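You operate a simulated robot arm through the tools that you are given. There is no shell and no other tool. Be economical: measure what you need, move in short steps, check, and stop when the job is done.

The job below is to be done with a simulated robot arm. You get a single attempt, and the scene is never put back.

TASK
Open the black-handled drawer, take the short black spacer bar and put it in the inside of the black-handled drawer, then shut the drawer. Then fetch the orange wheel and set it in the clip carton. Then take the blue wheel and leave it on top of the blue grease tin. Then put the cardboard pad on the top of the frame bench away on the middle shelf of the pane cart. Then stack the 24 MM clipboard from the top of the frame bench on top of the 16 MM clipboard. Keep to this order.

It is judged by the outcome, as a careful person would: the job done as asked, and still so three seconds after it is handed in. It fails if anything else is knocked over, pushed out of place, dropped, spilled or broken.

THE ROBOT
A 6-joint arm with a fingered hand on a trunk, on a base that drives. Base frame: it is fixed to the floor where the robot stands at the start and does not move with it; the origin is under the middle of the robot, x ahead of it, y to its left, z up. Readings come in mm, degrees, newtons and seconds.
With the tool pointing down near the work surface it reaches from about 100 to 340 mm from the robot's upright axis, wherever it stands. Its first joint turns from -166.0 to 166.0 degrees. Places, roughly: black-handled drawer [400, -600, 700]; blue wheel (6x5x2 cm) [-1900, 2400, 900]; cardboard pad (6x9x2 cm) [-1500, 2800, 900]; clip carton [-500, 2500, 250]; clipboard [-1500, 3000, 750]; grease tin [-500, 3000, 1000]; inside of the black-handled drawer [400, -700, 700]; middle shelf of the pane cart (98x21 cm) [-1780, -3280, 1220]; orange wheel (6x5x2 cm) [-1900, 2400, 900]; short black spacer bar (11x2x2 cm) [-800, -800, 800]. Payload 5 kg.
Tool frame: the origin (TCP) lies between the finger pads and is the grasp point; the fingertips stand 36 mm ahead of it; z points along the fingers, y is the line along which they close. Largest opening 120 mm; the body of the gripper starts 42 mm behind the TCP. The gripper is a hand of 4 fingers: y runs from the thumb to the fingers, the wrist lies at [-19, -123, -211] in the tool frame.
Orientation is that of the tool frame in the base frame, as [roll, pitch, yaw] about the fixed x, y, z axes, in that order (R = Rz(yaw) Ry(pitch) Rx(roll)). With the fingers straight down and the wrist toward the robot, the tool's x, y and z point along [0, 1, 0], [1, 0, 0] and [0, 0, -1] of the base frame.

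THE INTERFACE
- The arm moves only by the tool step_arm. Its argument "series" is a list of rows, each a list of 6 numbers: the shift along the base's x, y, z in units of 20 mm (1.0 is 20 mm), then the turn, a rotation vector about the base's x, y, z in units of 6 degrees (1.0 is 6 degrees). In form: [[tx, ty, tz, ax, ay, az], ...]. A call has 1 to 8 rows; each row shifts and turns the commanded pose from where the row before left it. A call with a number of a shift or a turn outside -1 to 1 is refused whole. A row lasts 0.2 s, in which the tool goes at most 50 mm and 8.6 degrees; a call with a longer step from one row to the next is refused whole. Where a pose cannot be reached the arm comes as near as it can. A force on the tool above 40 N (or 10 N above the force at the start of the call, whichever is more), or a blocked arm, ends the call early, and 0.2 s more pass. In this call time passes only in rows, and 0.2 s behind the last. It gives the time, the measured TCP pose, the force on the tool (base axes), the opening and the grip force at its end, in the units of the frame above (readings bear some noise), with the torque about the TCP (base axes, N m) and any sound that the robot's microphone picked up.
- Cameras (640 x 400 px; columns grow to the right, rows downward): "scene" is now at [36.5, -63.9, 1741.8]; the picture's right is [-1.00, -0.07, 0.00], its down [-0.06, 0.88, -0.47] and it looks along [0.03, -0.47, -0.88] (base axes); focal length 247 px, centre (320, 200). "wrist" rides on the gripper at [73, -101, -142] in the tool frame; the picture's right is [-0.79, 0.29, -0.54], its down [-0.56, -0.70, 0.44] and it looks along [-0.25, 0.65, 0.71] (tool axes); focal length 280 px, centre (320, 200). There is no depth. A picture from a camera that has moved, and an enlarged one, comes with that camera's place and axes in the base frame and with its lens.
- camera(camera): a new picture of that camera. The clock stands still meanwhile.
- move_column(by): slides the trunk up (or, below 0, down) by that many mm; the arm and the scene camera ride with it, the base frame stays. It gives what a move gives, with no picture.
- steer(legs): drives the robot by 1 to 6 legs, each [ahead, turn to the left] in mm and degrees, along the robot's own axes; the way and the turn of a leg run together, so that a leg with both is an arc; at most 1500 mm and 180 degrees a leg. The arm and the cameras ride along, it lands a little off, and it stops where it bumps. It gives what a move gives.
- set_fingers(index, middle, ring, thumb_bend, thumb_turn): sets how far each is bent, from 0 (flat) to 100 (curled in); at 30 the hand is open as for a grip, at 70 the pads meet at the TCP. One left out holds its place. A second passes; each finger stops where it meets its share of the squeeze, and holds until it gets a number again. It is the only way to open and close the hand. It gives what a move gives, with no picture; readings hold the bend of each and the force on the fingers (four entries, about 0 where the hand has none), thumb and palm. thumb_turn goes from beside the hand (0) to across from the fingers (100), as for a grip.
- pan_tilt(pan, tilt): turns the head with the scene camera to pan (to the left, within 86 degrees either way) and tilt (down, from -29 to 69), counted from straight ahead of the robot. It gives what a move gives.
- enlarge(camera, box): a new picture of the part [left, top, right, bottom] of that camera's present view, enlarged. The clock stands still meanwhile.
- finish_job(): hands the job in; it is judged then, once.

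Work in short steps. Places have to be worked out from the pictures, the camera data and where the tool is seen: move nearer, look again, correct. Check each grasp and each placing, and mend what went wrong. You have 186 turns and 144 pictures in all, those below and enlarged ones among them. Open the gripper and draw the arm clear of the work before you hand the job in, unless the task says otherwise.

The tools are called as a command line: name --pt "numbers of a row" for each row, then --argument value for the rest, lists and objects as JSON in quotes. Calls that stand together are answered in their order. step_arm: Moves the arm, as the interface text tells. Its arguments: {"type":"object","properties":{"series":{"type":"array"}},"required":["series"]} The other tools are called the same way: move_column (by) slides the trunk up or down; set_fingers (index, middle, ring, thumb_bend, thumb_turn) moves the fingers one by one; steer (legs) drives the base; pan_tilt (pan, tilt) turns the head that bears the scene camera; camera (camera) takes a picture; enlarge (camera, box) takes an enlarged picture of a part of a camera's view; finish_job () hands the job in.

At the start:

```text
clock: 0.0
position: [230.2, -549.6, 1134.7]
orientation: [180.0, -0.1, 90.0]
force: [0.4, 0.4, -0.6]
moment: [0.02, 0.03, 0.0]
grip_width: 119.6
gripper_force: 0.0
shape: jaw
bend: [30.0, 30.0, 30.0, 30.0, 98.0]
finger forces: [0.1, 0.0, 0.0, 0.0, 0.0, 0.0]
trunk travel left (down, up): [-776.0, 64.0]
robot x, y, heading: [-0.9, 0.9, 0.1]
head pan, tilt: [-85.9, 62.1]
```

scene: 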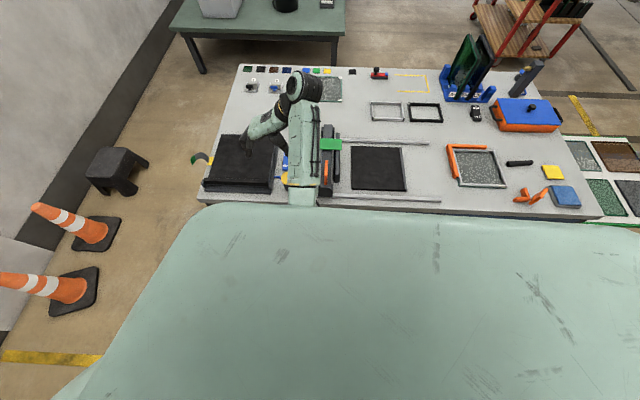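
wrist: 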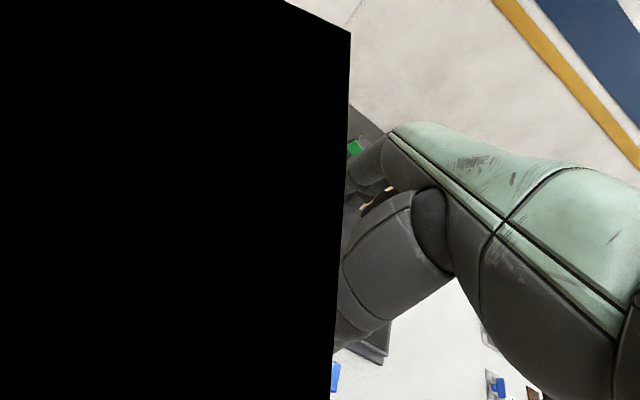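

The scene view shows the bench on the robot's right. I enlarge it to see the left and right parts before moving.

enlarge --camera "scene" --box '[180, 50, 420, 210]'

enlarge --camera "scene" --box '[400, 60, 640, 220]'

```text
2.50 times, centred on (300, 130) of scene
camera zoom: at [36.5, -63.9, 1741.8], right [-1.0, -0.07, 0.0], down [-0.06, 0.88, -0.47], along [0.03, -0.47, -0.88], focal length 618 px, centre (370, 375)
```

zoom: 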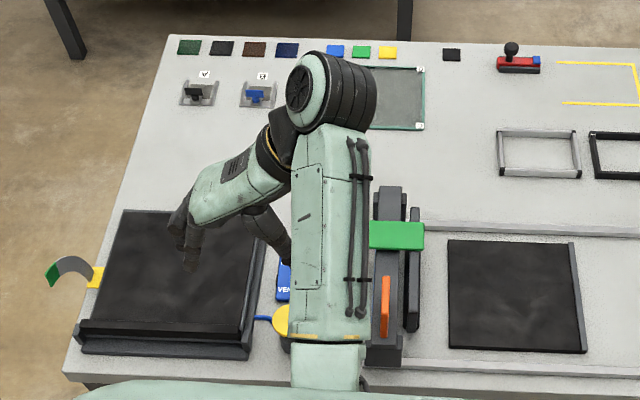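

```text
2.50 times, centred on (520, 140) of scene
camera zoom: at [36.5, -63.9, 1741.8], right [-1.0, -0.07, 0.0], down [-0.06, 0.88, -0.47], along [0.03, -0.47, -0.88], focal length 618 px, centre (-180, 350)
```

zoom: 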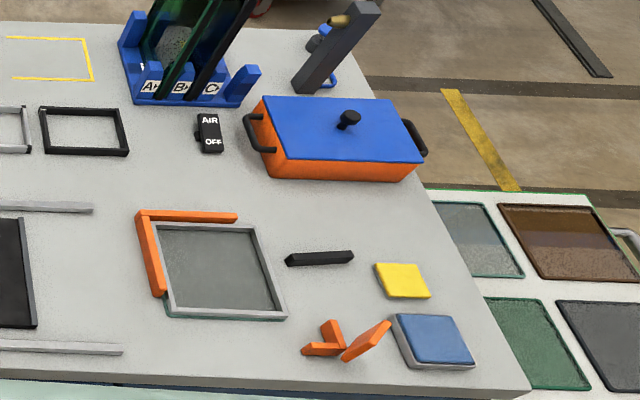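

The spacer bar seems to be at about [-860, -830]. I need an overview of the surroundings, so I pan the head around.

pan_tilt --pan -45 --tilt 45

camera --camera "scene"

pan_tilt --pan 20 --tilt 35

camera --camera "scene"

pan_tilt --pan 86 --tilt 25

camera --camera "scene"

```text
clock: 1.1
position: [229.1, -548.5, 1134.4]
orientation: [-179.9, 0.0, 90.0]
force: [0.5, 0.0, 0.2]
moment: [0.02, 0.04, -0.01]
grip_width: 119.6
gripper_force: 0.0
shape: jaw
bend: [30.0, 30.0, 30.0, 30.0, 98.0]
finger forces: [0.0, 0.0, 0.0, 0.1, 0.0, 0.0]
trunk travel left (down, up): [-776.0, 64.0]
robot x, y, heading: [1.3, -0.7, 0.0]
head pan, tilt: [-45.0, 45.0]
```

```text
139 pictures are left
camera scene: at [89.3, -57.5, 1763.7], right [-0.71, -0.71, 0.0], down [-0.5, 0.5, -0.71], along [0.5, -0.5, -0.71], focal length 247 px, centre (320, 200)
```

scene: 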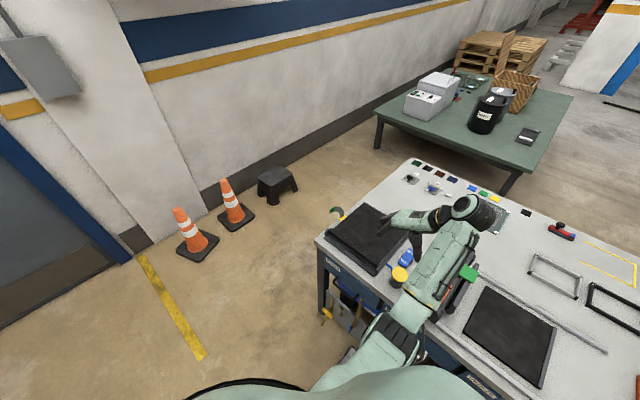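

```text
clock: 2.4
position: [229.5, -549.5, 1135.3]
orientation: [179.9, 0.0, 89.9]
force: [0.1, 0.2, -0.3]
moment: [0.0, 0.01, 0.02]
grip_width: 119.6
gripper_force: 0.1
shape: jaw
bend: [30.0, 30.0, 30.0, 30.0, 98.0]
finger forces: [0.0, 0.0, 0.0, 0.1, 0.1, 0.1]
trunk travel left (down, up): [-776.0, 64.0]
robot x, y, heading: [2.9, -0.2, 0.1]
head pan, tilt: [20.0, 35.0]
```

```text
138 pictures are left
camera scene: at [114.7, 30.1, 1778.5], right [0.34, -0.94, 0.0], down [-0.54, -0.2, -0.82], along [0.77, 0.28, -0.57], focal length 247 px, centre (320, 200)
```

scene: 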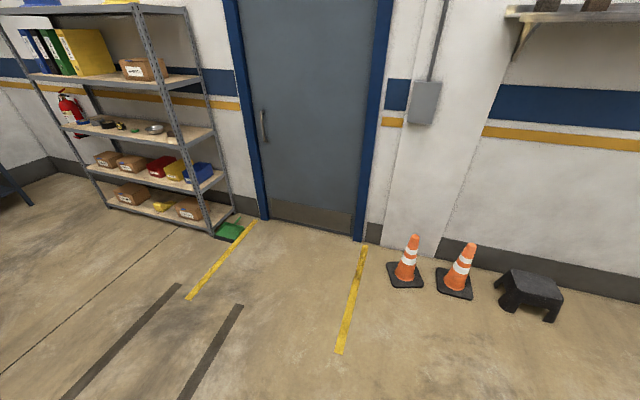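

```text
clock: 3.8
position: [229.4, -549.3, 1134.6]
orientation: [-179.9, 0.0, 90.0]
force: [0.3, -0.2, 0.6]
moment: [0.03, 0.05, 0.02]
grip_width: 119.6
gripper_force: 0.0
shape: jaw
bend: [30.0, 30.0, 30.0, 30.0, 98.0]
finger forces: [0.1, 0.1, 0.0, 0.0, 0.0, 0.1]
trunk travel left (down, up): [-776.0, 64.0]
robot x, y, heading: [-2.8, -2.4, 0.3]
head pan, tilt: [85.9, 25.0]
```

```text
137 pictures are left
camera scene: at [38.5, 92.0, 1794.3], right [1.0, -0.07, 0.0], down [-0.03, -0.42, -0.91], along [0.06, 0.9, -0.42], focal length 247 px, centre (320, 200)
```

scene: 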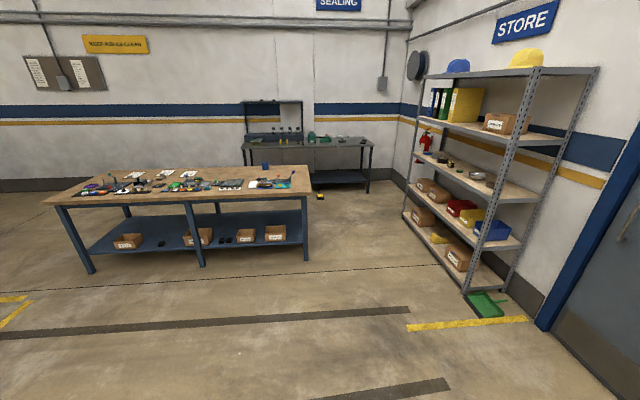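

The frame bench with the wheels is to the left (+y); the drawer is in the right-hand bench. I look at the drawer front closely.

pan_tilt --pan -45 --tilt 60

enlarge --camera "scene" --box '[240, 100, 560, 300]'

```text
clock: 5.9
position: [230.5, -549.2, 1134.5]
orientation: [-179.9, -0.1, 90.0]
force: [0.6, 0.8, 0.4]
moment: [-0.01, -0.02, 0.03]
grip_width: 119.2
gripper_force: 0.2
shape: jaw
bend: [30.0, 30.0, 30.0, 30.0, 98.0]
finger forces: [0.1, 0.0, 0.0, 0.1, 0.0, 0.0]
trunk travel left (down, up): [-776.0, 64.0]
robot x, y, heading: [1.6, 2.2, 0.0]
head pan, tilt: [-45.0, 60.0]
```

```text
2.00 times, centred on (400, 200) of scene
camera zoom: at [79.1, -47.0, 1744.2], right [-0.71, -0.71, 0.0], down [-0.61, 0.61, -0.5], along [0.35, -0.35, -0.87], focal length 494 px, centre (160, 200)
```

zoom: 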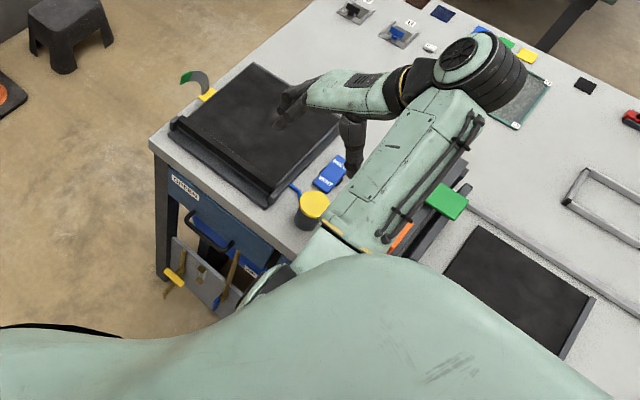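

A front view of the drawers is needed, so I drive away from the bench and turn to face it.

steer --legs '[[0, 90], [500, 0], [0, 90], [-300, 0], [0, 90]]'

pan_tilt --pan 0 --tilt 45

camera --camera "scene"

```text
clock: 22.1
position: [-259.6, 251.3, 1134.3]
orientation: [-180.0, 0.0, 2.4]
force: [0.2, 0.0, 0.6]
moment: [0.01, 0.03, 0.0]
grip_width: 119.7
gripper_force: 0.0
shape: jaw
bend: [30.0, 30.0, 30.0, 30.0, 98.0]
finger forces: [0.1, 0.0, 0.0, 0.0, 0.0, 0.1]
trunk travel left (down, up): [-776.0, 64.0]
robot x, y, heading: [282.6, 504.6, -87.4]
head pan, tilt: [-45.0, 60.0]
```

```text
clock: 23.2
position: [-260.0, 250.8, 1134.1]
orientation: [180.0, 0.1, 2.4]
force: [-0.2, -1.0, 0.1]
moment: [0.04, -0.03, 0.0]
grip_width: 119.5
gripper_force: 0.1
shape: jaw
bend: [30.0, 30.0, 30.0, 30.0, 98.0]
finger forces: [0.0, 0.1, 0.0, 0.0, 0.0, 0.0]
trunk travel left (down, up): [-776.0, 64.0]
robot x, y, heading: [280.7, 503.1, -87.6]
head pan, tilt: [0.0, 45.0]
```

```text
135 pictures are left
camera scene: at [285.4, 393.4, 1763.7], right [-1.0, -0.04, 0.0], down [-0.03, 0.71, -0.71], along [0.03, -0.71, -0.71], focal length 247 px, centre (320, 200)
```

scene: 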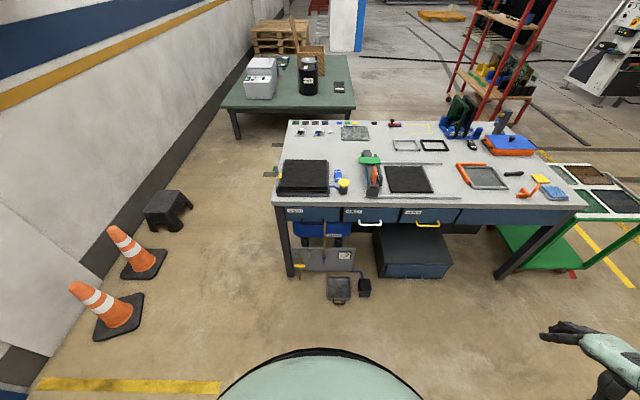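

enlarge --camera "scene" --box '[260, 140, 480, 277]'

pan_tilt --pan 0 --tilt 65

camera --camera "scene"

```text
2.91 times, centred on (370, 208) of scene
camera zoom: at [285.4, 393.4, 1763.7], right [-1.0, -0.04, 0.0], down [-0.03, 0.71, -0.71], along [0.03, -0.71, -0.71], focal length 719 px, centre (174, 175)
```

zoom: 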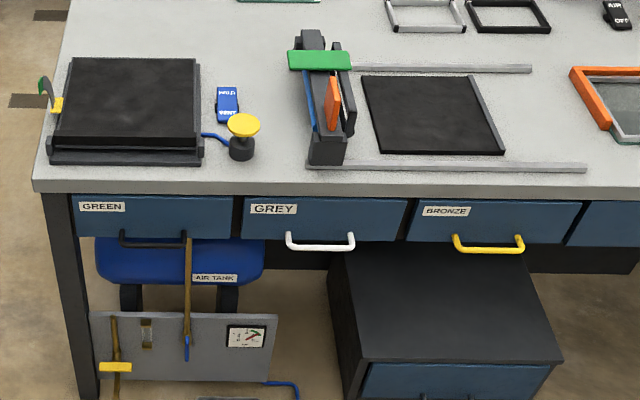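

```text
clock: 24.0
position: [-259.7, 251.5, 1134.2]
orientation: [180.0, 0.0, 2.4]
force: [0.4, -0.1, -0.7]
moment: [-0.02, -0.03, 0.0]
grip_width: 119.6
gripper_force: 0.1
shape: jaw
bend: [30.0, 30.0, 30.0, 30.0, 98.0]
finger forces: [0.0, 0.1, 0.1, 0.0, 0.0, 0.0]
trunk travel left (down, up): [-776.0, 64.0]
robot x, y, heading: [277.5, 506.6, -87.7]
head pan, tilt: [0.0, 65.0]
```

```text
133 pictures are left
camera scene: at [284.6, 414.0, 1738.7], right [-1.0, -0.04, 0.0], down [-0.04, 0.91, -0.42], along [0.02, -0.42, -0.91], focal length 247 px, centre (320, 200)
```

scene: 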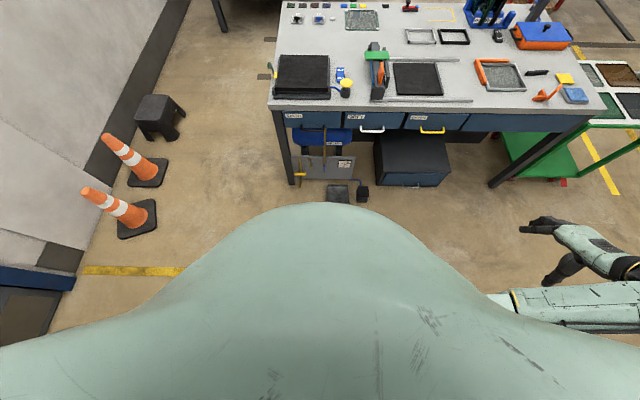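

The black-handled drawer is the leftmost one ("GREEN"), handle centre near [366, -500, 690], bench top near z 812. I drive to stand sideways to the bench so the arm on my right side faces it.

steer --legs '[[350, 0], [0, 87.7], [-340, 0]]'

pan_tilt --pan -60 --tilt 50

camera --camera "scene"

```text
clock: 31.9
position: [209.4, -409.2, 1134.0]
orientation: [180.0, 0.1, 91.3]
force: [0.1, 0.5, -0.4]
moment: [0.03, -0.01, 0.02]
grip_width: 119.9
gripper_force: 0.0
shape: jaw
bend: [30.0, 30.0, 30.0, 30.0, 98.0]
finger forces: [0.0, 0.1, 0.0, 0.0, 0.0, 0.0]
trunk travel left (down, up): [-776.0, 64.0]
robot x, y, heading: [-34.5, 133.2, 1.3]
head pan, tilt: [0.0, 65.0]
```

```text
clock: 33.2
position: [208.3, -409.2, 1134.2]
orientation: [180.0, 0.1, 91.3]
force: [0.2, 0.1, -0.1]
moment: [0.04, 0.01, 0.01]
grip_width: 119.8
gripper_force: 0.0
shape: jaw
bend: [30.0, 30.0, 30.0, 30.0, 98.0]
finger forces: [0.0, 0.0, 0.0, 0.1, 0.1, 0.0]
trunk travel left (down, up): [-776.0, 64.0]
robot x, y, heading: [-31.5, 130.5, 1.4]
head pan, tilt: [-60.0, 50.0]
```

```text
132 pictures are left
camera scene: at [37.7, 69.5, 1756.8], right [-0.85, -0.52, 0.0], down [-0.4, 0.65, -0.64], along [0.33, -0.55, -0.77], focal length 247 px, centre (320, 200)
```

scene: 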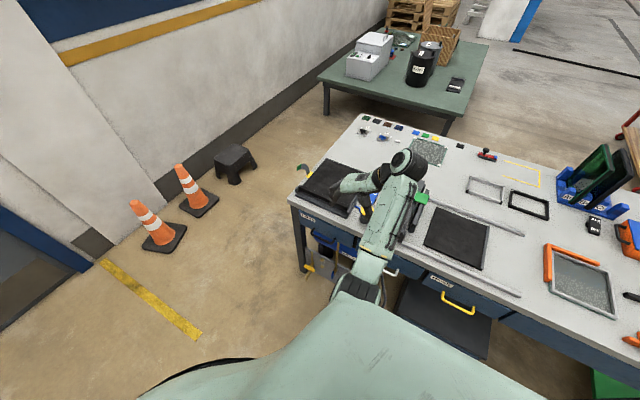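

I start reorienting the hand: first yaw so that the fingers side faces the bench, while shifting to the drawer's x.

step_arm --pt "1 0.2 0 0 0 -1" --pt "1 0.2 0 0 0 -1" --pt "1 0.2 0 0 0 -1" --pt "1 0.2 0 0 0 -1" --pt "1 0 0 0 0 -1" --pt "1 0 0 0 0 -1" --pt "1 0 0 0 0 -1" --pt "0.8 0 0 0 0 -1"

step_arm --pt "0 0 0 0 0 -1" --pt "0 0 0 0 0 -1" --pt "0 0 0 0 0 -1" --pt "0 0 0 0 0 -1" --pt "0 0 0 0 0 -1" --pt "0 0 0 0 0 -1" --pt "0 0 0 0 0 -1" --pt "0 0 0 0 0 0"

```text
clock: 35.0
position: [365.4, -394.8, 1132.7]
orientation: [-180.0, 0.0, 43.2]
force: [-0.4, 0.3, -0.6]
moment: [-0.02, 0.01, 0.0]
grip_width: 119.8
gripper_force: 0.1
shape: jaw
bend: [30.0, 30.0, 30.0, 30.0, 98.0]
finger forces: [0.0, 0.0, 0.0, 0.0, 0.1, 0.0]
trunk travel left (down, up): [-776.0, 64.0]
robot x, y, heading: [-33.9, 136.2, 1.2]
head pan, tilt: [-60.0, 50.0]
```

```text
clock: 36.8
position: [364.8, -392.7, 1134.7]
orientation: [-179.9, 0.0, 1.3]
force: [0.0, 0.4, -0.7]
moment: [0.02, 0.03, 0.01]
grip_width: 119.8
gripper_force: 0.0
shape: jaw
bend: [30.0, 30.0, 30.0, 30.0, 98.0]
finger forces: [0.0, 0.0, 0.0, 0.1, 0.0, 0.0]
trunk travel left (down, up): [-776.0, 64.0]
robot x, y, heading: [-33.1, 133.1, 1.2]
head pan, tilt: [-60.0, 50.0]
```

The yaw is reached. Now I pitch the hand to point toward the bench, 30° below the horizontal.

step_arm --pt "0 0 0 -1 0 0" --pt "0 0 0 -1 0 0" --pt "0 0 0 -1 0 0" --pt "0 0 0 -1 0 0" --pt "0 0 0 -1 0 0"

step_arm --pt "0 0 0 -1 0 0" --pt "0 0 0 -1 0 0" --pt "0 0 0 -1 0 0" --pt "0 0 0 -1 0 0" --pt "0 0 0 -1 0 0"

set_fingers --index 48 --middle 48 --ring 48 --thumb_bend 48

camera --camera "wrist"

camera --camera "scene"

```text
clock: 38.0
position: [365.3, -392.9, 1136.3]
orientation: [149.9, 0.6, 1.2]
force: [0.2, -0.1, 0.1]
moment: [0.02, 0.01, -0.03]
grip_width: 119.6
gripper_force: 0.1
shape: jaw
bend: [30.0, 30.0, 30.0, 30.0, 98.0]
finger forces: [0.0, 0.0, 0.0, 0.1, 0.0, 0.0]
trunk travel left (down, up): [-776.0, 64.0]
robot x, y, heading: [-35.9, 135.0, 1.2]
head pan, tilt: [-60.0, 50.0]
```

```text
clock: 39.2
position: [363.2, -392.9, 1134.0]
orientation: [119.9, 1.1, 0.7]
force: [-0.6, 0.7, -0.5]
moment: [0.01, 0.03, -0.02]
grip_width: 119.7
gripper_force: 0.0
shape: jaw
bend: [30.0, 30.0, 30.0, 30.0, 98.0]
finger forces: [0.0, 0.1, 0.0, 0.0, 0.0, 0.0]
trunk travel left (down, up): [-776.0, 64.0]
robot x, y, heading: [-36.4, 136.5, 1.5]
head pan, tilt: [-60.0, 50.0]
```

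```text
clock: 40.2
position: [364.1, -392.2, 1134.0]
orientation: [119.9, 1.1, 0.6]
force: [0.8, -0.2, 0.5]
moment: [0.0, 0.0, 0.03]
grip_width: 71.1
gripper_force: 0.1
shape: fingers
bend: [48.0, 48.0, 48.0, 48.0, 98.0]
finger forces: [0.0, 0.0, 0.0, 0.1, 0.0, 0.0]
trunk travel left (down, up): [-776.0, 64.0]
robot x, y, heading: [-37.2, 133.2, 1.4]
head pan, tilt: [-60.0, 50.0]
```

```text
131 pictures are left
camera wrist: at [433.8, -218.3, 1116.2], right [-0.78, 0.32, 0.54], down [-0.58, -0.04, -0.82], along [-0.24, -0.95, 0.21], focal length 280 px, centre (320, 200)
```

wrist: 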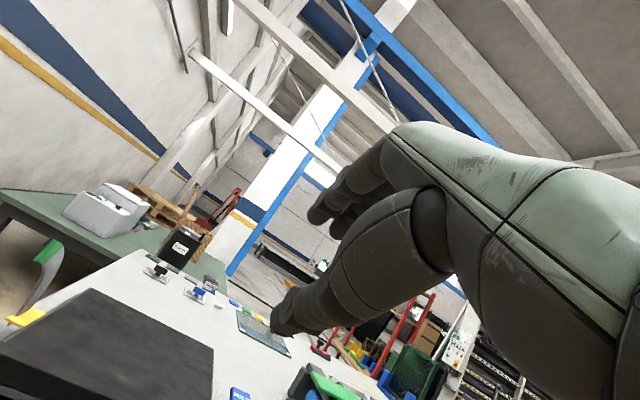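

```text
130 pictures are left
camera scene: at [38.0, 69.7, 1756.8], right [-0.85, -0.52, 0.0], down [-0.4, 0.65, -0.64], along [0.33, -0.55, -0.77], focal length 247 px, centre (320, 200)
```

scene: 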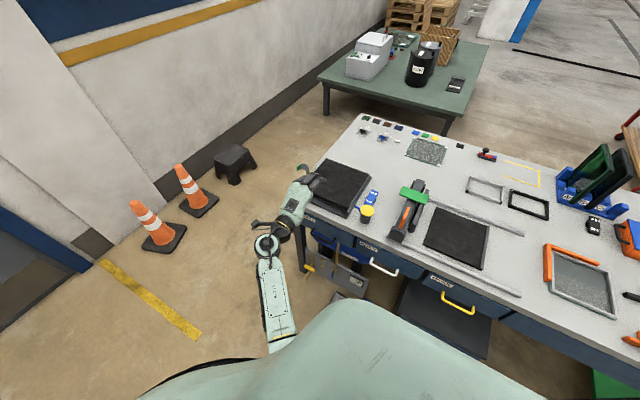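

The hand now points at the bench. I lower the trunk so the TCP comes near the handle height and look again.

move_column --by -420

camera --camera "wrist"

camera --camera "scene"

```text
refused: -420 is not a number from -400 to 400
```

```text
129 pictures are left
camera wrist: at [433.8, -218.3, 1116.2], right [-0.78, 0.32, 0.54], down [-0.58, -0.04, -0.82], along [-0.24, -0.95, 0.21], focal length 280 px, centre (320, 200)
```

wrist: 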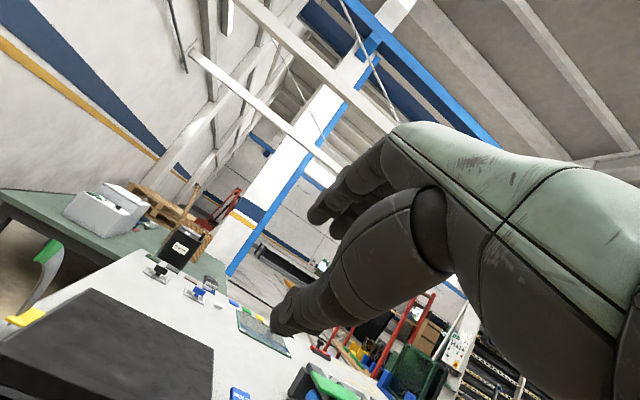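

```text
128 pictures are left
camera scene: at [38.0, 69.7, 1756.8], right [-0.85, -0.52, 0.0], down [-0.4, 0.65, -0.64], along [0.33, -0.55, -0.77], focal length 247 px, centre (320, 200)
```

scene: 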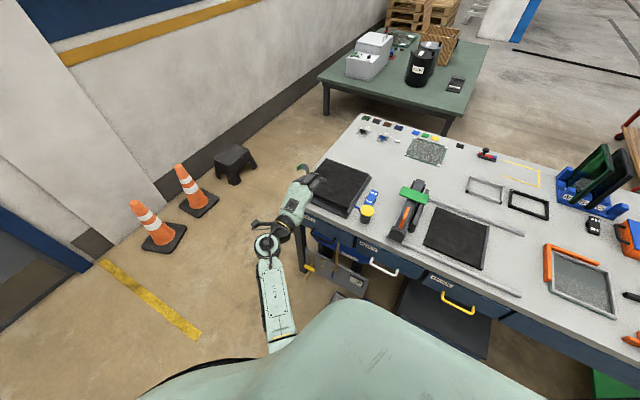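

The limit is 400 mm per call, so I lower by 390.

move_column --by -390

pan_tilt --pan -55 --tilt 45

camera --camera "wrist"

camera --camera "scene"

```text
clock: 43.9
position: [364.0, -392.7, 745.0]
orientation: [119.9, 1.1, 0.6]
force: [-0.1, 0.3, 0.3]
moment: [-0.01, 0.0, 0.04]
grip_width: 70.9
gripper_force: 0.1
shape: fingers
bend: [48.0, 48.0, 48.0, 48.0, 98.0]
finger forces: [0.0, 0.0, 0.0, 0.0, 0.1, 0.0]
trunk travel left (down, up): [-386.0, 454.0]
robot x, y, heading: [-34.4, 134.2, 1.2]
head pan, tilt: [-60.0, 50.0]
```

```text
clock: 44.6
position: [364.8, -393.0, 743.7]
orientation: [120.0, 1.2, 0.5]
force: [0.2, -0.4, 0.1]
moment: [0.0, -0.01, -0.02]
grip_width: 71.0
gripper_force: 0.1
shape: fingers
bend: [48.0, 48.0, 48.0, 48.0, 98.0]
finger forces: [0.0, 0.0, 0.0, 0.0, 0.0, 0.0]
trunk travel left (down, up): [-386.0, 454.0]
robot x, y, heading: [-33.1, 131.6, 1.4]
head pan, tilt: [-55.0, 45.0]
```

```text
127 pictures are left
camera wrist: at [433.8, -218.3, 726.1], right [-0.78, 0.32, 0.54], down [-0.58, -0.04, -0.82], along [-0.24, -0.95, 0.21], focal length 280 px, centre (320, 200)
```

wrist: 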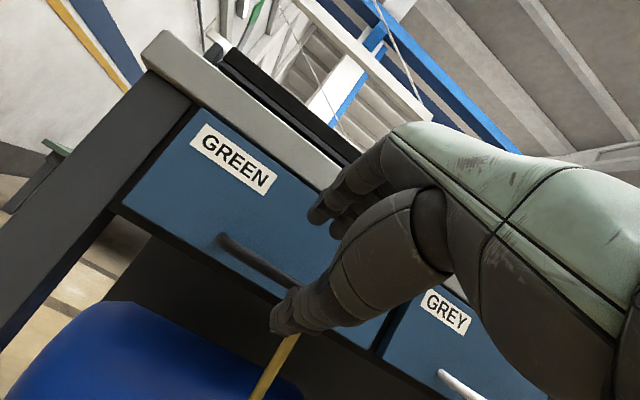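

```text
126 pictures are left
camera scene: at [46.0, 69.9, 1373.7], right [-0.81, -0.59, 0.0], down [-0.42, 0.57, -0.71], along [0.42, -0.57, -0.71], focal length 247 px, centre (320, 200)
```

scene: 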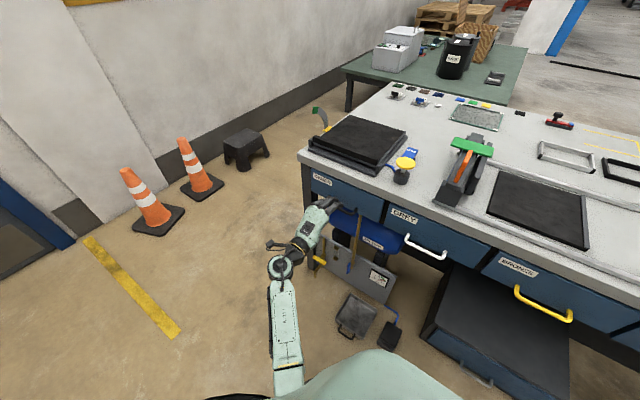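

The bar is at about y −490, z 704, x 300–420; the drawer face at about y −518. I narrow the hand and approach along the finger axis, stopping short to check.

set_fingers --index 57 --middle 57 --ring 57 --thumb_bend 57

step_arm --pt "0 0 0.8 0 0 0" --pt "0 -0.87 -0.5 0 0 0" --pt "0 -0.87 -0.5 0 0 0"

camera --camera "wrist"

enlarge --camera "scene" --box '[250, 130, 490, 280]'

```text
clock: 45.6
position: [364.1, -392.4, 744.8]
orientation: [119.9, 1.1, 0.6]
force: [0.3, 0.1, -0.3]
moment: [0.01, 0.02, -0.02]
grip_width: 47.0
gripper_force: 0.0
shape: fingers
bend: [56.0, 56.0, 56.0, 56.0, 98.0]
finger forces: [0.0, 0.1, 0.0, 0.0, 0.0, 0.1]
trunk travel left (down, up): [-386.0, 454.0]
robot x, y, heading: [-34.4, 137.9, 1.2]
head pan, tilt: [-55.0, 45.0]
```

```text
clock: 46.4
position: [363.9, -428.0, 739.0]
orientation: [120.1, 1.1, 0.6]
force: [-0.4, 0.3, 0.1]
moment: [0.02, 0.0, 0.02]
grip_width: 47.0
gripper_force: 0.1
shape: fingers
bend: [56.0, 56.0, 56.0, 56.0, 98.0]
finger forces: [0.1, 0.1, 0.1, 0.0, 0.0, 0.1]
trunk travel left (down, up): [-386.0, 454.0]
robot x, y, heading: [-34.1, 135.3, 1.0]
head pan, tilt: [-55.0, 45.0]
```

```text
125 pictures are left
camera wrist: at [434.0, -253.5, 721.0], right [-0.78, 0.32, 0.54], down [-0.58, -0.04, -0.82], along [-0.24, -0.95, 0.21], focal length 280 px, centre (320, 200)
```

wrist: 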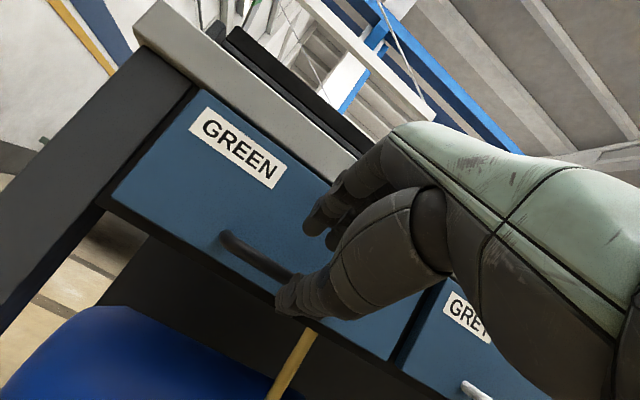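

```text
2.67 times, centred on (370, 205) of scene
camera zoom: at [46.2, 69.7, 1373.7], right [-0.81, -0.59, 0.0], down [-0.42, 0.57, -0.71], along [0.42, -0.57, -0.71], focal length 659 px, centre (187, 187)
```

zoom: 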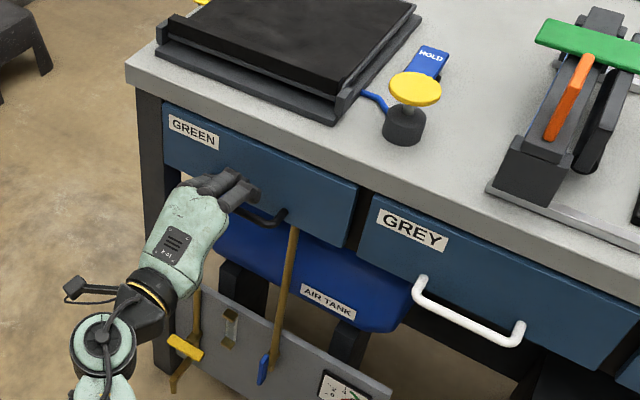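

enlarge --camera "wrist" --box '[180, 160, 400, 340]'

enlarge --camera "scene" --box '[300, 170, 380, 230]'

```text
2.22 times, centred on (290, 250) of wrist
camera zoom: at [434.0, -253.5, 721.0], right [-0.78, 0.32, 0.54], down [-0.58, -0.04, -0.82], along [-0.24, -0.95, 0.21], focal length 623 px, centre (387, 89)
```

zoom: 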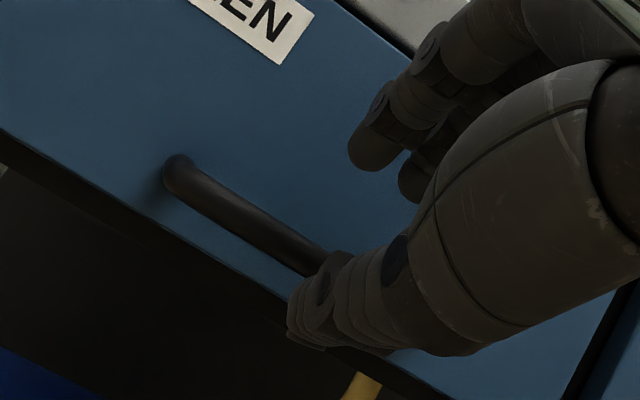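

```text
6.67 times, centred on (340, 200) of scene
camera zoom: at [46.2, 69.7, 1373.7], right [-0.81, -0.59, 0.0], down [-0.42, 0.57, -0.71], along [0.42, -0.57, -0.71], focal length 1647 px, centre (187, 200)
```

zoom: 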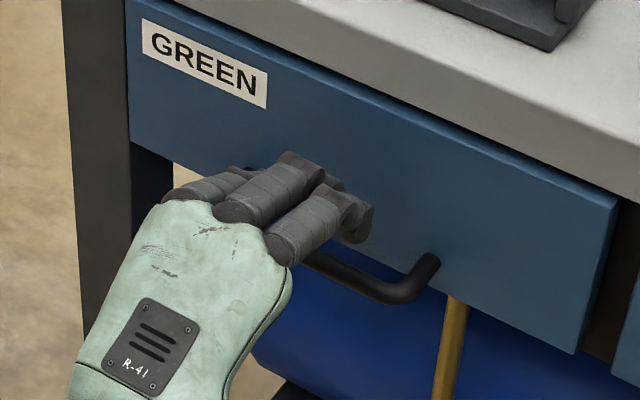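

Refined: bar centre at y ≈ −482, z ≈ 700, x 309–421. I move so the bar lies about 16 mm ahead of the TCP between fingers and thumb.

step_arm --pt "0 0 -0.4 0 0 0" --pt "0 -0.7 -0.4 0 0 0" --pt "0 -0.7 -0.4 0 0 0" --pt "0 -0.6 -0.35 0 0 0"

enlarge --camera "wrist" --box '[180, 160, 400, 340]'

enlarge --camera "scene" --box '[300, 170, 380, 230]'

```text
clock: 47.4
position: [364.4, -464.4, 713.1]
orientation: [119.6, 1.0, 0.9]
force: [1.1, 28.3, 9.1]
moment: [-0.51, -0.03, 0.15]
grip_width: 38.0
gripper_force: 14.1
shape: fingers
bend: [61.0, 58.0, 56.0, 56.0, 98.0]
finger forces: [17.8, 9.1, 1.5, 0.0, 0.1, 0.0]
trunk travel left (down, up): [-386.0, 454.0]
robot x, y, heading: [-35.3, 132.8, 1.5]
head pan, tilt: [-55.0, 45.0]
```

```text
2.22 times, centred on (290, 250) of wrist
camera zoom: at [433.1, -289.6, 693.4], right [-0.78, 0.32, 0.53], down [-0.57, -0.05, -0.82], along [-0.23, -0.95, 0.22], focal length 623 px, centre (387, 89)
```

zoom: 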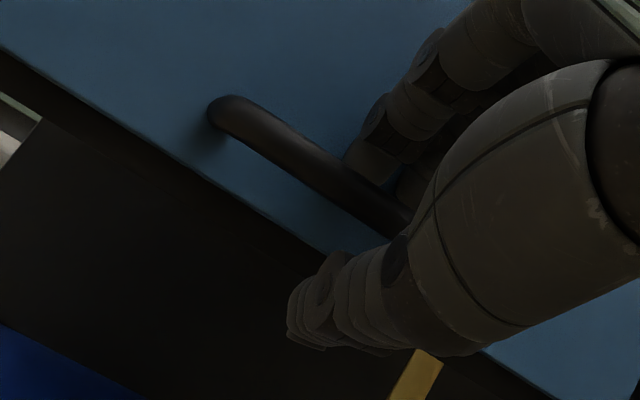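

```text
6.67 times, centred on (340, 200) of scene
camera zoom: at [45.4, 75.1, 1374.2], right [-0.81, -0.59, 0.0], down [-0.42, 0.57, -0.71], along [0.42, -0.57, -0.7], focal length 1647 px, centre (187, 200)
```

zoom: 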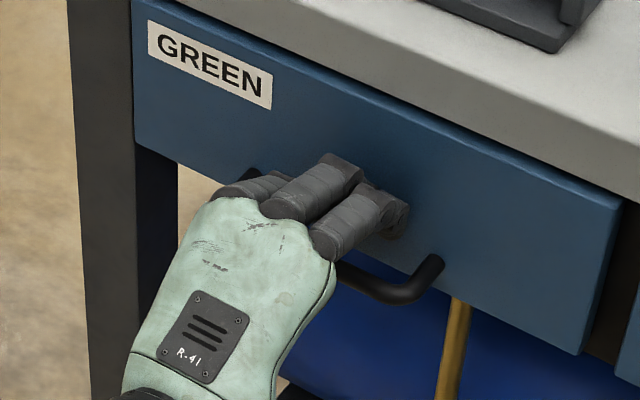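

The fingers touch the drawer face with the bar between fingers and thumb. I back off a few mm and close the hand round the bar.

step_arm --pt "0 0.4 0 0 0 0" --pt "0 0 -0.2 0 0 0"

set_fingers --index 75 --middle 75 --ring 75 --thumb_bend 75

enlarge --camera "wrist" --box '[180, 160, 400, 340]'

enlarge --camera "scene" --box '[300, 170, 380, 230]'

```text
clock: 48.0
position: [362.1, -458.8, 703.8]
orientation: [119.9, 1.1, 0.5]
force: [-0.3, 0.7, -0.2]
moment: [-0.03, -0.04, -0.06]
grip_width: 45.4
gripper_force: 0.3
shape: fingers
bend: [57.0, 56.0, 56.0, 56.0, 98.0]
finger forces: [1.6, 0.0, 0.1, 0.0, 0.1, 0.1]
trunk travel left (down, up): [-386.0, 454.0]
robot x, y, heading: [-35.0, 136.5, 1.3]
head pan, tilt: [-55.0, 45.0]
```

```text
clock: 49.0
position: [364.0, -458.5, 704.5]
orientation: [120.0, 1.1, 0.7]
force: [-0.3, 0.7, -0.7]
moment: [0.03, 0.01, 0.02]
grip_width: 0.0
gripper_force: 0.4
shape: fingers
bend: [74.0, 75.0, 75.0, 73.0, 97.0]
finger forces: [0.0, 0.0, 1.3, 0.0, 0.1, 0.1]
trunk travel left (down, up): [-386.0, 454.0]
robot x, y, heading: [-36.4, 136.4, 1.3]
head pan, tilt: [-55.0, 45.0]
```

```text
2.22 times, centred on (290, 250) of wrist
camera zoom: at [433.3, -284.4, 686.0], right [-0.78, 0.32, 0.54], down [-0.58, -0.04, -0.82], along [-0.24, -0.95, 0.21], focal length 623 px, centre (387, 89)
```

zoom: 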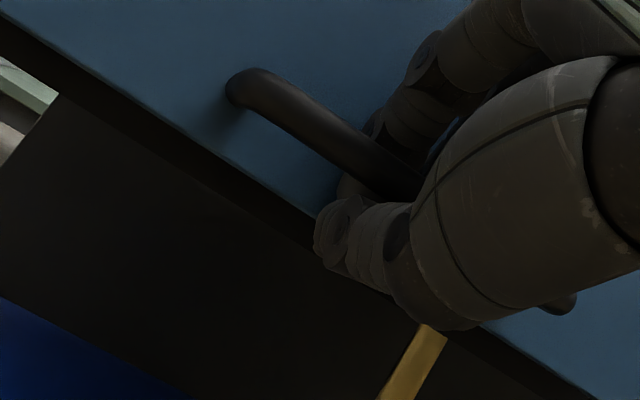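

```text
6.67 times, centred on (340, 200) of scene
camera zoom: at [46.1, 69.9, 1373.7], right [-0.81, -0.59, 0.0], down [-0.42, 0.57, -0.71], along [0.42, -0.57, -0.71], focal length 1647 px, centre (187, 200)
```

zoom: 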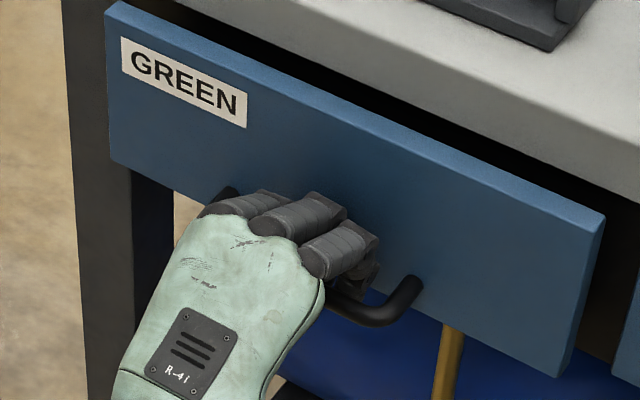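

The fingers have wrapped behind the bar and the drawer already came out slightly. I pull toward +y.

step_arm --pt "0 0.8 0 0 0 0" --pt "0 0.8 0 0 0 0" --pt "0 0.8 0 0 0 0" --pt "0 0.8 0 0 0 0" --pt "0 0.8 0 0 0 0" --pt "0 0.8 0 0 0 0"

camera --camera "scene"

```text
clock: 50.4
position: [365.0, -360.9, 705.3]
orientation: [119.9, 1.1, 0.7]
force: [-0.7, -0.3, -1.4]
moment: [-0.03, 0.0, 0.03]
grip_width: 0.0
gripper_force: 1.1
shape: fingers
bend: [74.0, 75.0, 75.0, 73.0, 97.0]
finger forces: [0.1, 0.1, 1.4, 0.1, 0.0, 0.0]
trunk travel left (down, up): [-386.0, 454.0]
robot x, y, heading: [-36.2, 135.3, 1.5]
head pan, tilt: [-55.0, 45.0]
```

```text
117 pictures are left
camera scene: at [46.0, 70.2, 1373.7], right [-0.81, -0.59, 0.0], down [-0.42, 0.57, -0.71], along [0.42, -0.57, -0.71], focal length 247 px, centre (320, 200)
```

scene: 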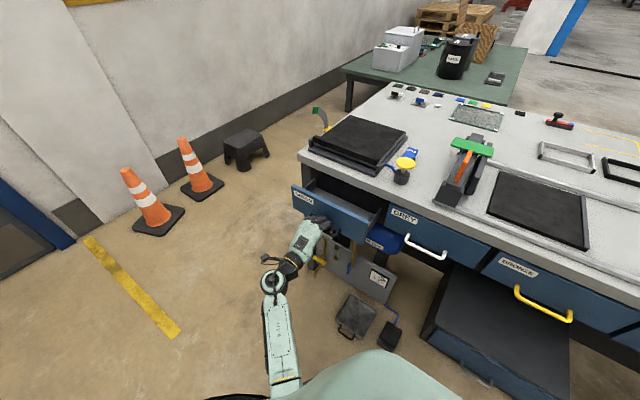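

The drawer follows. I pull about 90 mm more.

step_arm --pt "0 0.8 0 0 0 0" --pt "0 0.8 0 0 0 0" --pt "0 0.8 0 0 0 0" --pt "0 0.8 0 0 0 0" --pt "0 0.8 0 0 0 0" --pt "0 0.8 0 0 0 0"

enlarge --camera "scene" --box '[250, 130, 490, 280]'

```text
clock: 51.8
position: [364.4, -267.3, 704.3]
orientation: [120.0, 1.1, 0.7]
force: [-0.6, -0.7, -1.5]
moment: [0.03, -0.04, 0.12]
grip_width: 0.0
gripper_force: 1.0
shape: fingers
bend: [74.0, 75.0, 75.0, 73.0, 97.0]
finger forces: [0.0, 0.0, 1.9, 0.0, 0.2, 0.1]
trunk travel left (down, up): [-386.0, 454.0]
robot x, y, heading: [-33.6, 132.9, 1.2]
head pan, tilt: [-55.0, 45.0]
```

```text
2.67 times, centred on (370, 205) of scene
camera zoom: at [45.9, 70.1, 1373.7], right [-0.81, -0.59, 0.0], down [-0.42, 0.57, -0.71], along [0.42, -0.57, -0.71], focal length 659 px, centre (187, 187)
```

zoom: 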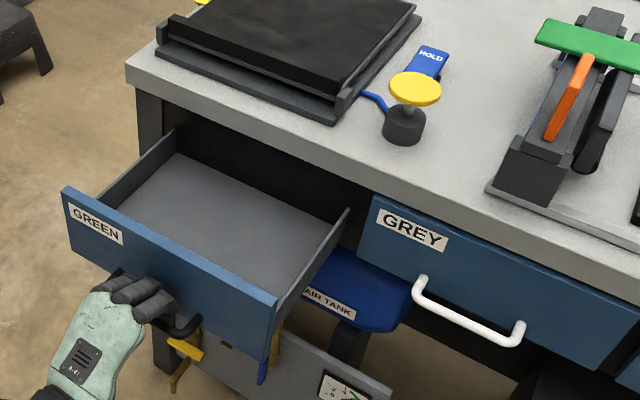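

The drawer is about 200 mm open. I open the hand and retreat along the finger axis.

set_fingers --index 55 --middle 55 --ring 55 --thumb_bend 52

step_arm --pt "0 0.7 0.4 0 0 0" --pt "0 0.7 0.4 0 0 0" --pt "0 0.7 0.4 0 0 0" --pt "0 0.7 0.4 0 0 0"

enlarge --camera "scene" --box '[250, 130, 490, 280]'

```text
clock: 52.8
position: [364.2, -267.3, 705.1]
orientation: [120.0, 1.1, 0.6]
force: [0.8, -0.2, -0.1]
moment: [0.01, 0.0, -0.01]
grip_width: 53.4
gripper_force: 0.0
shape: fingers
bend: [55.0, 55.0, 55.0, 52.0, 97.0]
finger forces: [0.0, 0.0, 0.0, 0.0, 0.0, 0.0]
trunk travel left (down, up): [-386.0, 454.0]
robot x, y, heading: [-31.7, 131.2, 1.1]
head pan, tilt: [-55.0, 45.0]
```

```text
clock: 53.8
position: [366.3, -211.4, 738.5]
orientation: [119.9, 1.1, 0.6]
force: [0.3, -0.4, 0.6]
moment: [0.0, -0.03, -0.02]
grip_width: 53.2
gripper_force: 0.1
shape: fingers
bend: [55.0, 55.0, 55.0, 52.0, 97.0]
finger forces: [0.0, 0.1, 0.1, 0.0, 0.0, 0.1]
trunk travel left (down, up): [-386.0, 454.0]
robot x, y, heading: [-33.2, 135.1, 1.4]
head pan, tilt: [-55.0, 45.0]
```

```text
2.67 times, centred on (370, 205) of scene
camera zoom: at [46.0, 70.2, 1373.7], right [-0.81, -0.59, 0.0], down [-0.42, 0.57, -0.71], along [0.42, -0.57, -0.71], focal length 659 px, centre (187, 187)
```

zoom: 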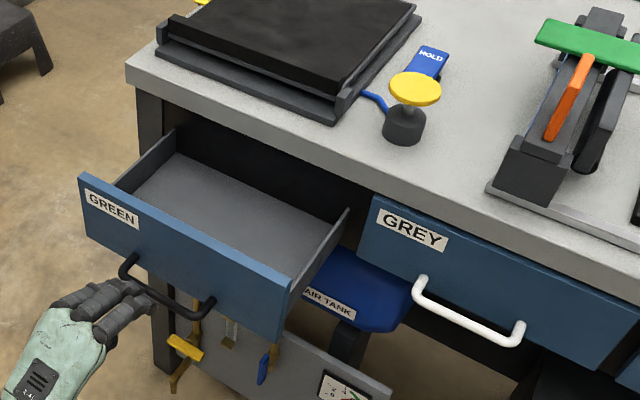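

The drawer stays open. I raise the trunk, then pitch the hand back to pointing down while at height.

move_column --by 390

step_arm --pt "-1 -0.6 0 1 0 0" --pt "-1 -0.6 0 1 0 0" --pt "-1 -0.6 0 1 0 0" --pt "-1 -0.6 0 1 0 0" --pt "-1 -0.6 0 1 0 0" --pt "-1 -0.6 0 1 0 0" --pt "-1 -0.6 0 1 0 0" --pt "-1 -0.6 0 1 0 0"

step_arm --pt "-1 -1 0 1 0 0.5" --pt "-1 -1 0 1 0 0.5" --pt "-1 -1 0 0 0 0.5" --pt "-1 -1 0 0 0 0.5" --pt "-1 -1 0 0 0 0.2"

steer --legs '[[-900, 0]]'

```text
clock: 57.5
position: [365.7, -211.8, 1127.4]
orientation: [120.0, 1.1, 0.6]
force: [0.9, -0.4, -0.1]
moment: [0.0, 0.04, 0.0]
grip_width: 53.5
gripper_force: 0.0
shape: fingers
bend: [55.0, 55.0, 55.0, 52.0, 97.0]
finger forces: [0.1, 0.0, 0.0, 0.0, 0.0, 0.0]
trunk travel left (down, up): [-776.0, 64.0]
robot x, y, heading: [-33.8, 132.8, 1.4]
head pan, tilt: [-55.0, 45.0]
```

```text
clock: 59.3
position: [204.6, -310.6, 1126.9]
orientation: [168.1, 0.2, 1.3]
force: [0.3, -0.1, -0.2]
moment: [-0.01, -0.02, 0.0]
grip_width: 53.3
gripper_force: 0.1
shape: fingers
bend: [55.0, 55.0, 55.0, 52.0, 97.0]
finger forces: [0.0, 0.0, 0.1, 0.0, 0.0, 0.0]
trunk travel left (down, up): [-776.0, 64.0]
robot x, y, heading: [-35.9, 133.6, 1.0]
head pan, tilt: [-55.0, 45.0]
```

```text
clock: 60.5
position: [104.4, -409.0, 1125.7]
orientation: [179.9, -0.7, 14.5]
force: [-0.3, 0.5, -0.3]
moment: [0.04, 0.0, -0.03]
grip_width: 53.3
gripper_force: 0.0
shape: fingers
bend: [55.0, 55.0, 55.0, 52.0, 97.0]
finger forces: [0.0, 0.0, 0.0, 0.0, 0.0, 0.0]
trunk travel left (down, up): [-776.0, 64.0]
robot x, y, heading: [-34.4, 137.6, 1.2]
head pan, tilt: [-55.0, 45.0]
```

```text
clock: 65.2
position: [-780.5, -430.4, 1126.6]
orientation: [-180.0, -0.5, 15.0]
force: [0.3, 0.5, 0.0]
moment: [0.0, 0.0, -0.02]
grip_width: 53.3
gripper_force: 0.1
shape: fingers
bend: [55.0, 55.0, 55.0, 52.0, 97.0]
finger forces: [0.0, 0.0, 0.0, 0.1, 0.0, 0.1]
trunk travel left (down, up): [-776.0, 64.0]
robot x, y, heading: [-925.9, 110.9, 1.7]
head pan, tilt: [-55.0, 45.0]
```

The bar is near [-838, -813]. I shift the robot ~110 mm closer to the bench with a small zig-zag, keeping the initial side clearance.

steer --legs '[[0, 20], [-300, 0], [0, -21.7], [220, 0]]'

pan_tilt --pan -80 --tilt 50

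camera --camera "scene"

camera --camera "wrist"

```text
clock: 70.8
position: [-851.2, -546.3, 1125.0]
orientation: [180.0, -0.6, 13.1]
force: [0.4, 0.0, -0.7]
moment: [-0.01, -0.02, 0.0]
grip_width: 53.4
gripper_force: 0.2
shape: fingers
bend: [55.0, 55.0, 55.0, 52.0, 97.0]
finger forces: [0.0, 0.0, 0.1, 0.1, 0.0, 0.0]
trunk travel left (down, up): [-776.0, 64.0]
robot x, y, heading: [-977.4, -3.4, 0.1]
head pan, tilt: [-55.0, 45.0]
```

```text
clock: 71.7
position: [-851.3, -547.1, 1126.5]
orientation: [180.0, -0.6, 13.2]
force: [-0.5, 0.0, 0.0]
moment: [0.0, 0.0, -0.01]
grip_width: 53.5
gripper_force: 0.1
shape: fingers
bend: [55.0, 55.0, 55.0, 52.0, 97.0]
finger forces: [0.0, 0.1, 0.0, 0.0, 0.0, 0.0]
trunk travel left (down, up): [-776.0, 64.0]
robot x, y, heading: [-974.7, -3.7, 0.0]
head pan, tilt: [-80.0, 50.0]
```

```text
114 pictures are left
camera scene: at [-934.0, -77.3, 1756.8], right [-0.98, -0.18, 0.0], down [-0.13, 0.75, -0.64], along [0.11, -0.63, -0.77], focal length 247 px, centre (320, 200)
```

scene: 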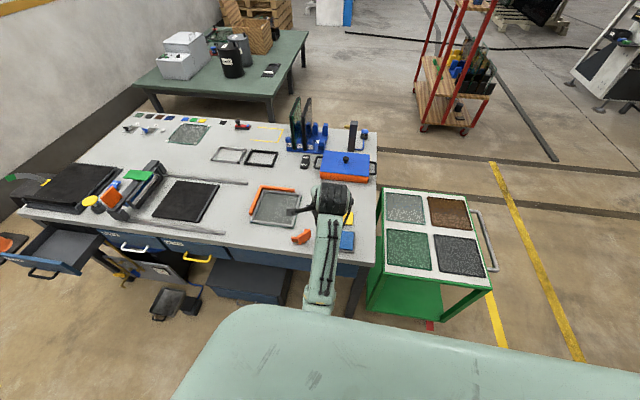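

```text
113 pictures are left
camera wrist: at [-805.9, -432.4, 1268.9], right [-0.71, -0.46, 0.53], down [-0.7, 0.55, -0.45], along [-0.09, -0.69, -0.72], focal length 280 px, centre (320, 200)
```

wrist: 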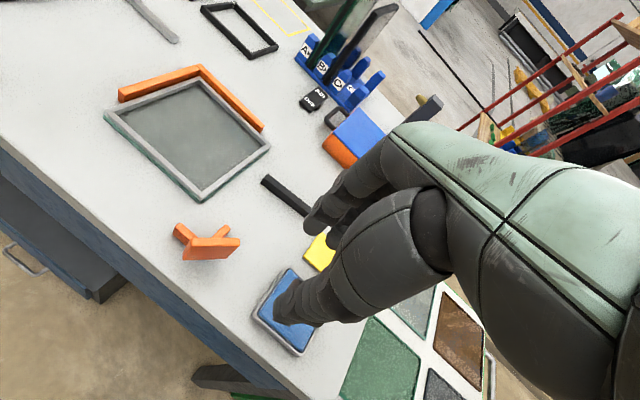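

The bar centre appears at about [-809, -805], turned ~12°. I move the hand toward it at height.

step_arm --pt "0.27 -1 0 0 0 0" --pt "0.27 -1 0 0 0 0" --pt "0.27 -1 0 0 0 0" --pt "0.27 -1 0 0 0 0" --pt "0.27 -1 0 0 0 0" --pt "0.27 -1 0 0 0 0" --pt "0.27 -1 0 0 0 0" --pt "0.2 -1 0 0 0 0"

step_arm --pt "0 -1 0 0 0 0" --pt "0 -1 0 0 0 0" --pt "0 -1 0 0 0 0" --pt "0 -1 0 0 0 0" --pt "0 -0.8 0 0 0 0"

move_column --by -180

camera --camera "wrist"

camera --camera "scene"

```text
clock: 73.5
position: [-810.4, -708.0, 1124.9]
orientation: [179.9, -0.6, 13.2]
force: [0.1, -1.1, -0.1]
moment: [-0.04, 0.01, 0.0]
grip_width: 53.4
gripper_force: 0.0
shape: fingers
bend: [55.0, 55.0, 55.0, 52.0, 97.0]
finger forces: [0.0, 0.1, 0.1, 0.0, 0.1, 0.0]
trunk travel left (down, up): [-776.0, 64.0]
robot x, y, heading: [-980.8, -0.4, -0.2]
head pan, tilt: [-80.0, 50.0]
```

```text
clock: 74.7
position: [-808.1, -804.0, 1124.0]
orientation: [-180.0, -0.6, 13.3]
force: [0.4, 0.8, -0.2]
moment: [0.0, 0.0, -0.01]
grip_width: 53.4
gripper_force: 0.1
shape: fingers
bend: [55.0, 55.0, 55.0, 52.0, 97.0]
finger forces: [0.1, 0.0, 0.0, 0.0, 0.0, 0.0]
trunk travel left (down, up): [-776.0, 64.0]
robot x, y, heading: [-979.9, -4.7, 0.3]
head pan, tilt: [-80.0, 50.0]
```

```text
clock: 76.7
position: [-807.9, -803.0, 945.7]
orientation: [179.9, -0.6, 13.2]
force: [0.2, 0.0, 0.2]
moment: [-0.02, -0.02, 0.01]
grip_width: 53.4
gripper_force: 0.2
shape: fingers
bend: [55.0, 55.0, 55.0, 52.0, 97.0]
finger forces: [0.0, 0.1, 0.0, 0.0, 0.0, 0.0]
trunk travel left (down, up): [-596.0, 244.0]
robot x, y, heading: [-978.6, -4.2, -0.1]
head pan, tilt: [-80.0, 50.0]
```

```text
112 pictures are left
camera wrist: at [-762.6, -687.9, 1088.6], right [-0.71, -0.46, 0.53], down [-0.7, 0.55, -0.45], along [-0.09, -0.69, -0.72], focal length 280 px, centre (320, 200)
```

wrist: 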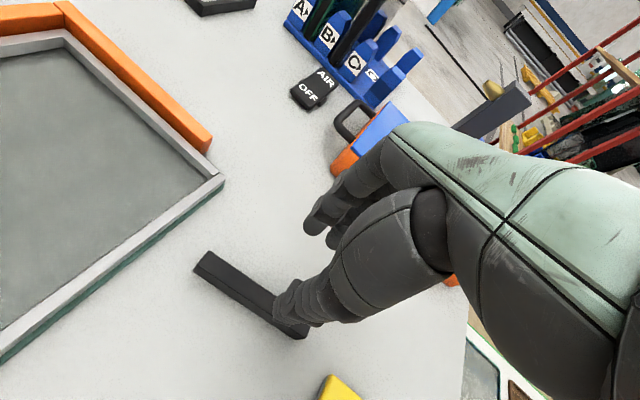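

```text
111 pictures are left
camera scene: at [-933.6, -77.4, 1576.8], right [-0.98, -0.17, 0.0], down [-0.13, 0.75, -0.64], along [0.11, -0.63, -0.77], focal length 247 px, centre (320, 200)
```

scene: 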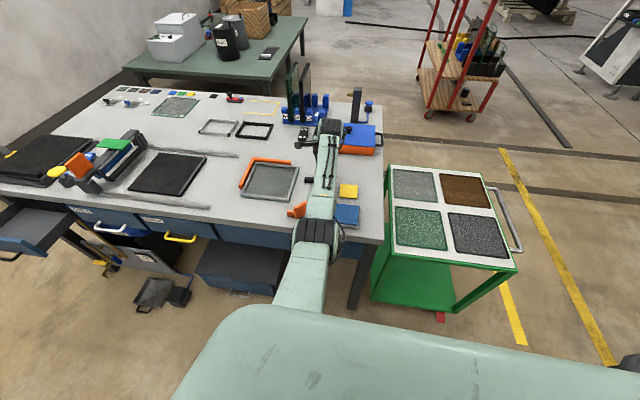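

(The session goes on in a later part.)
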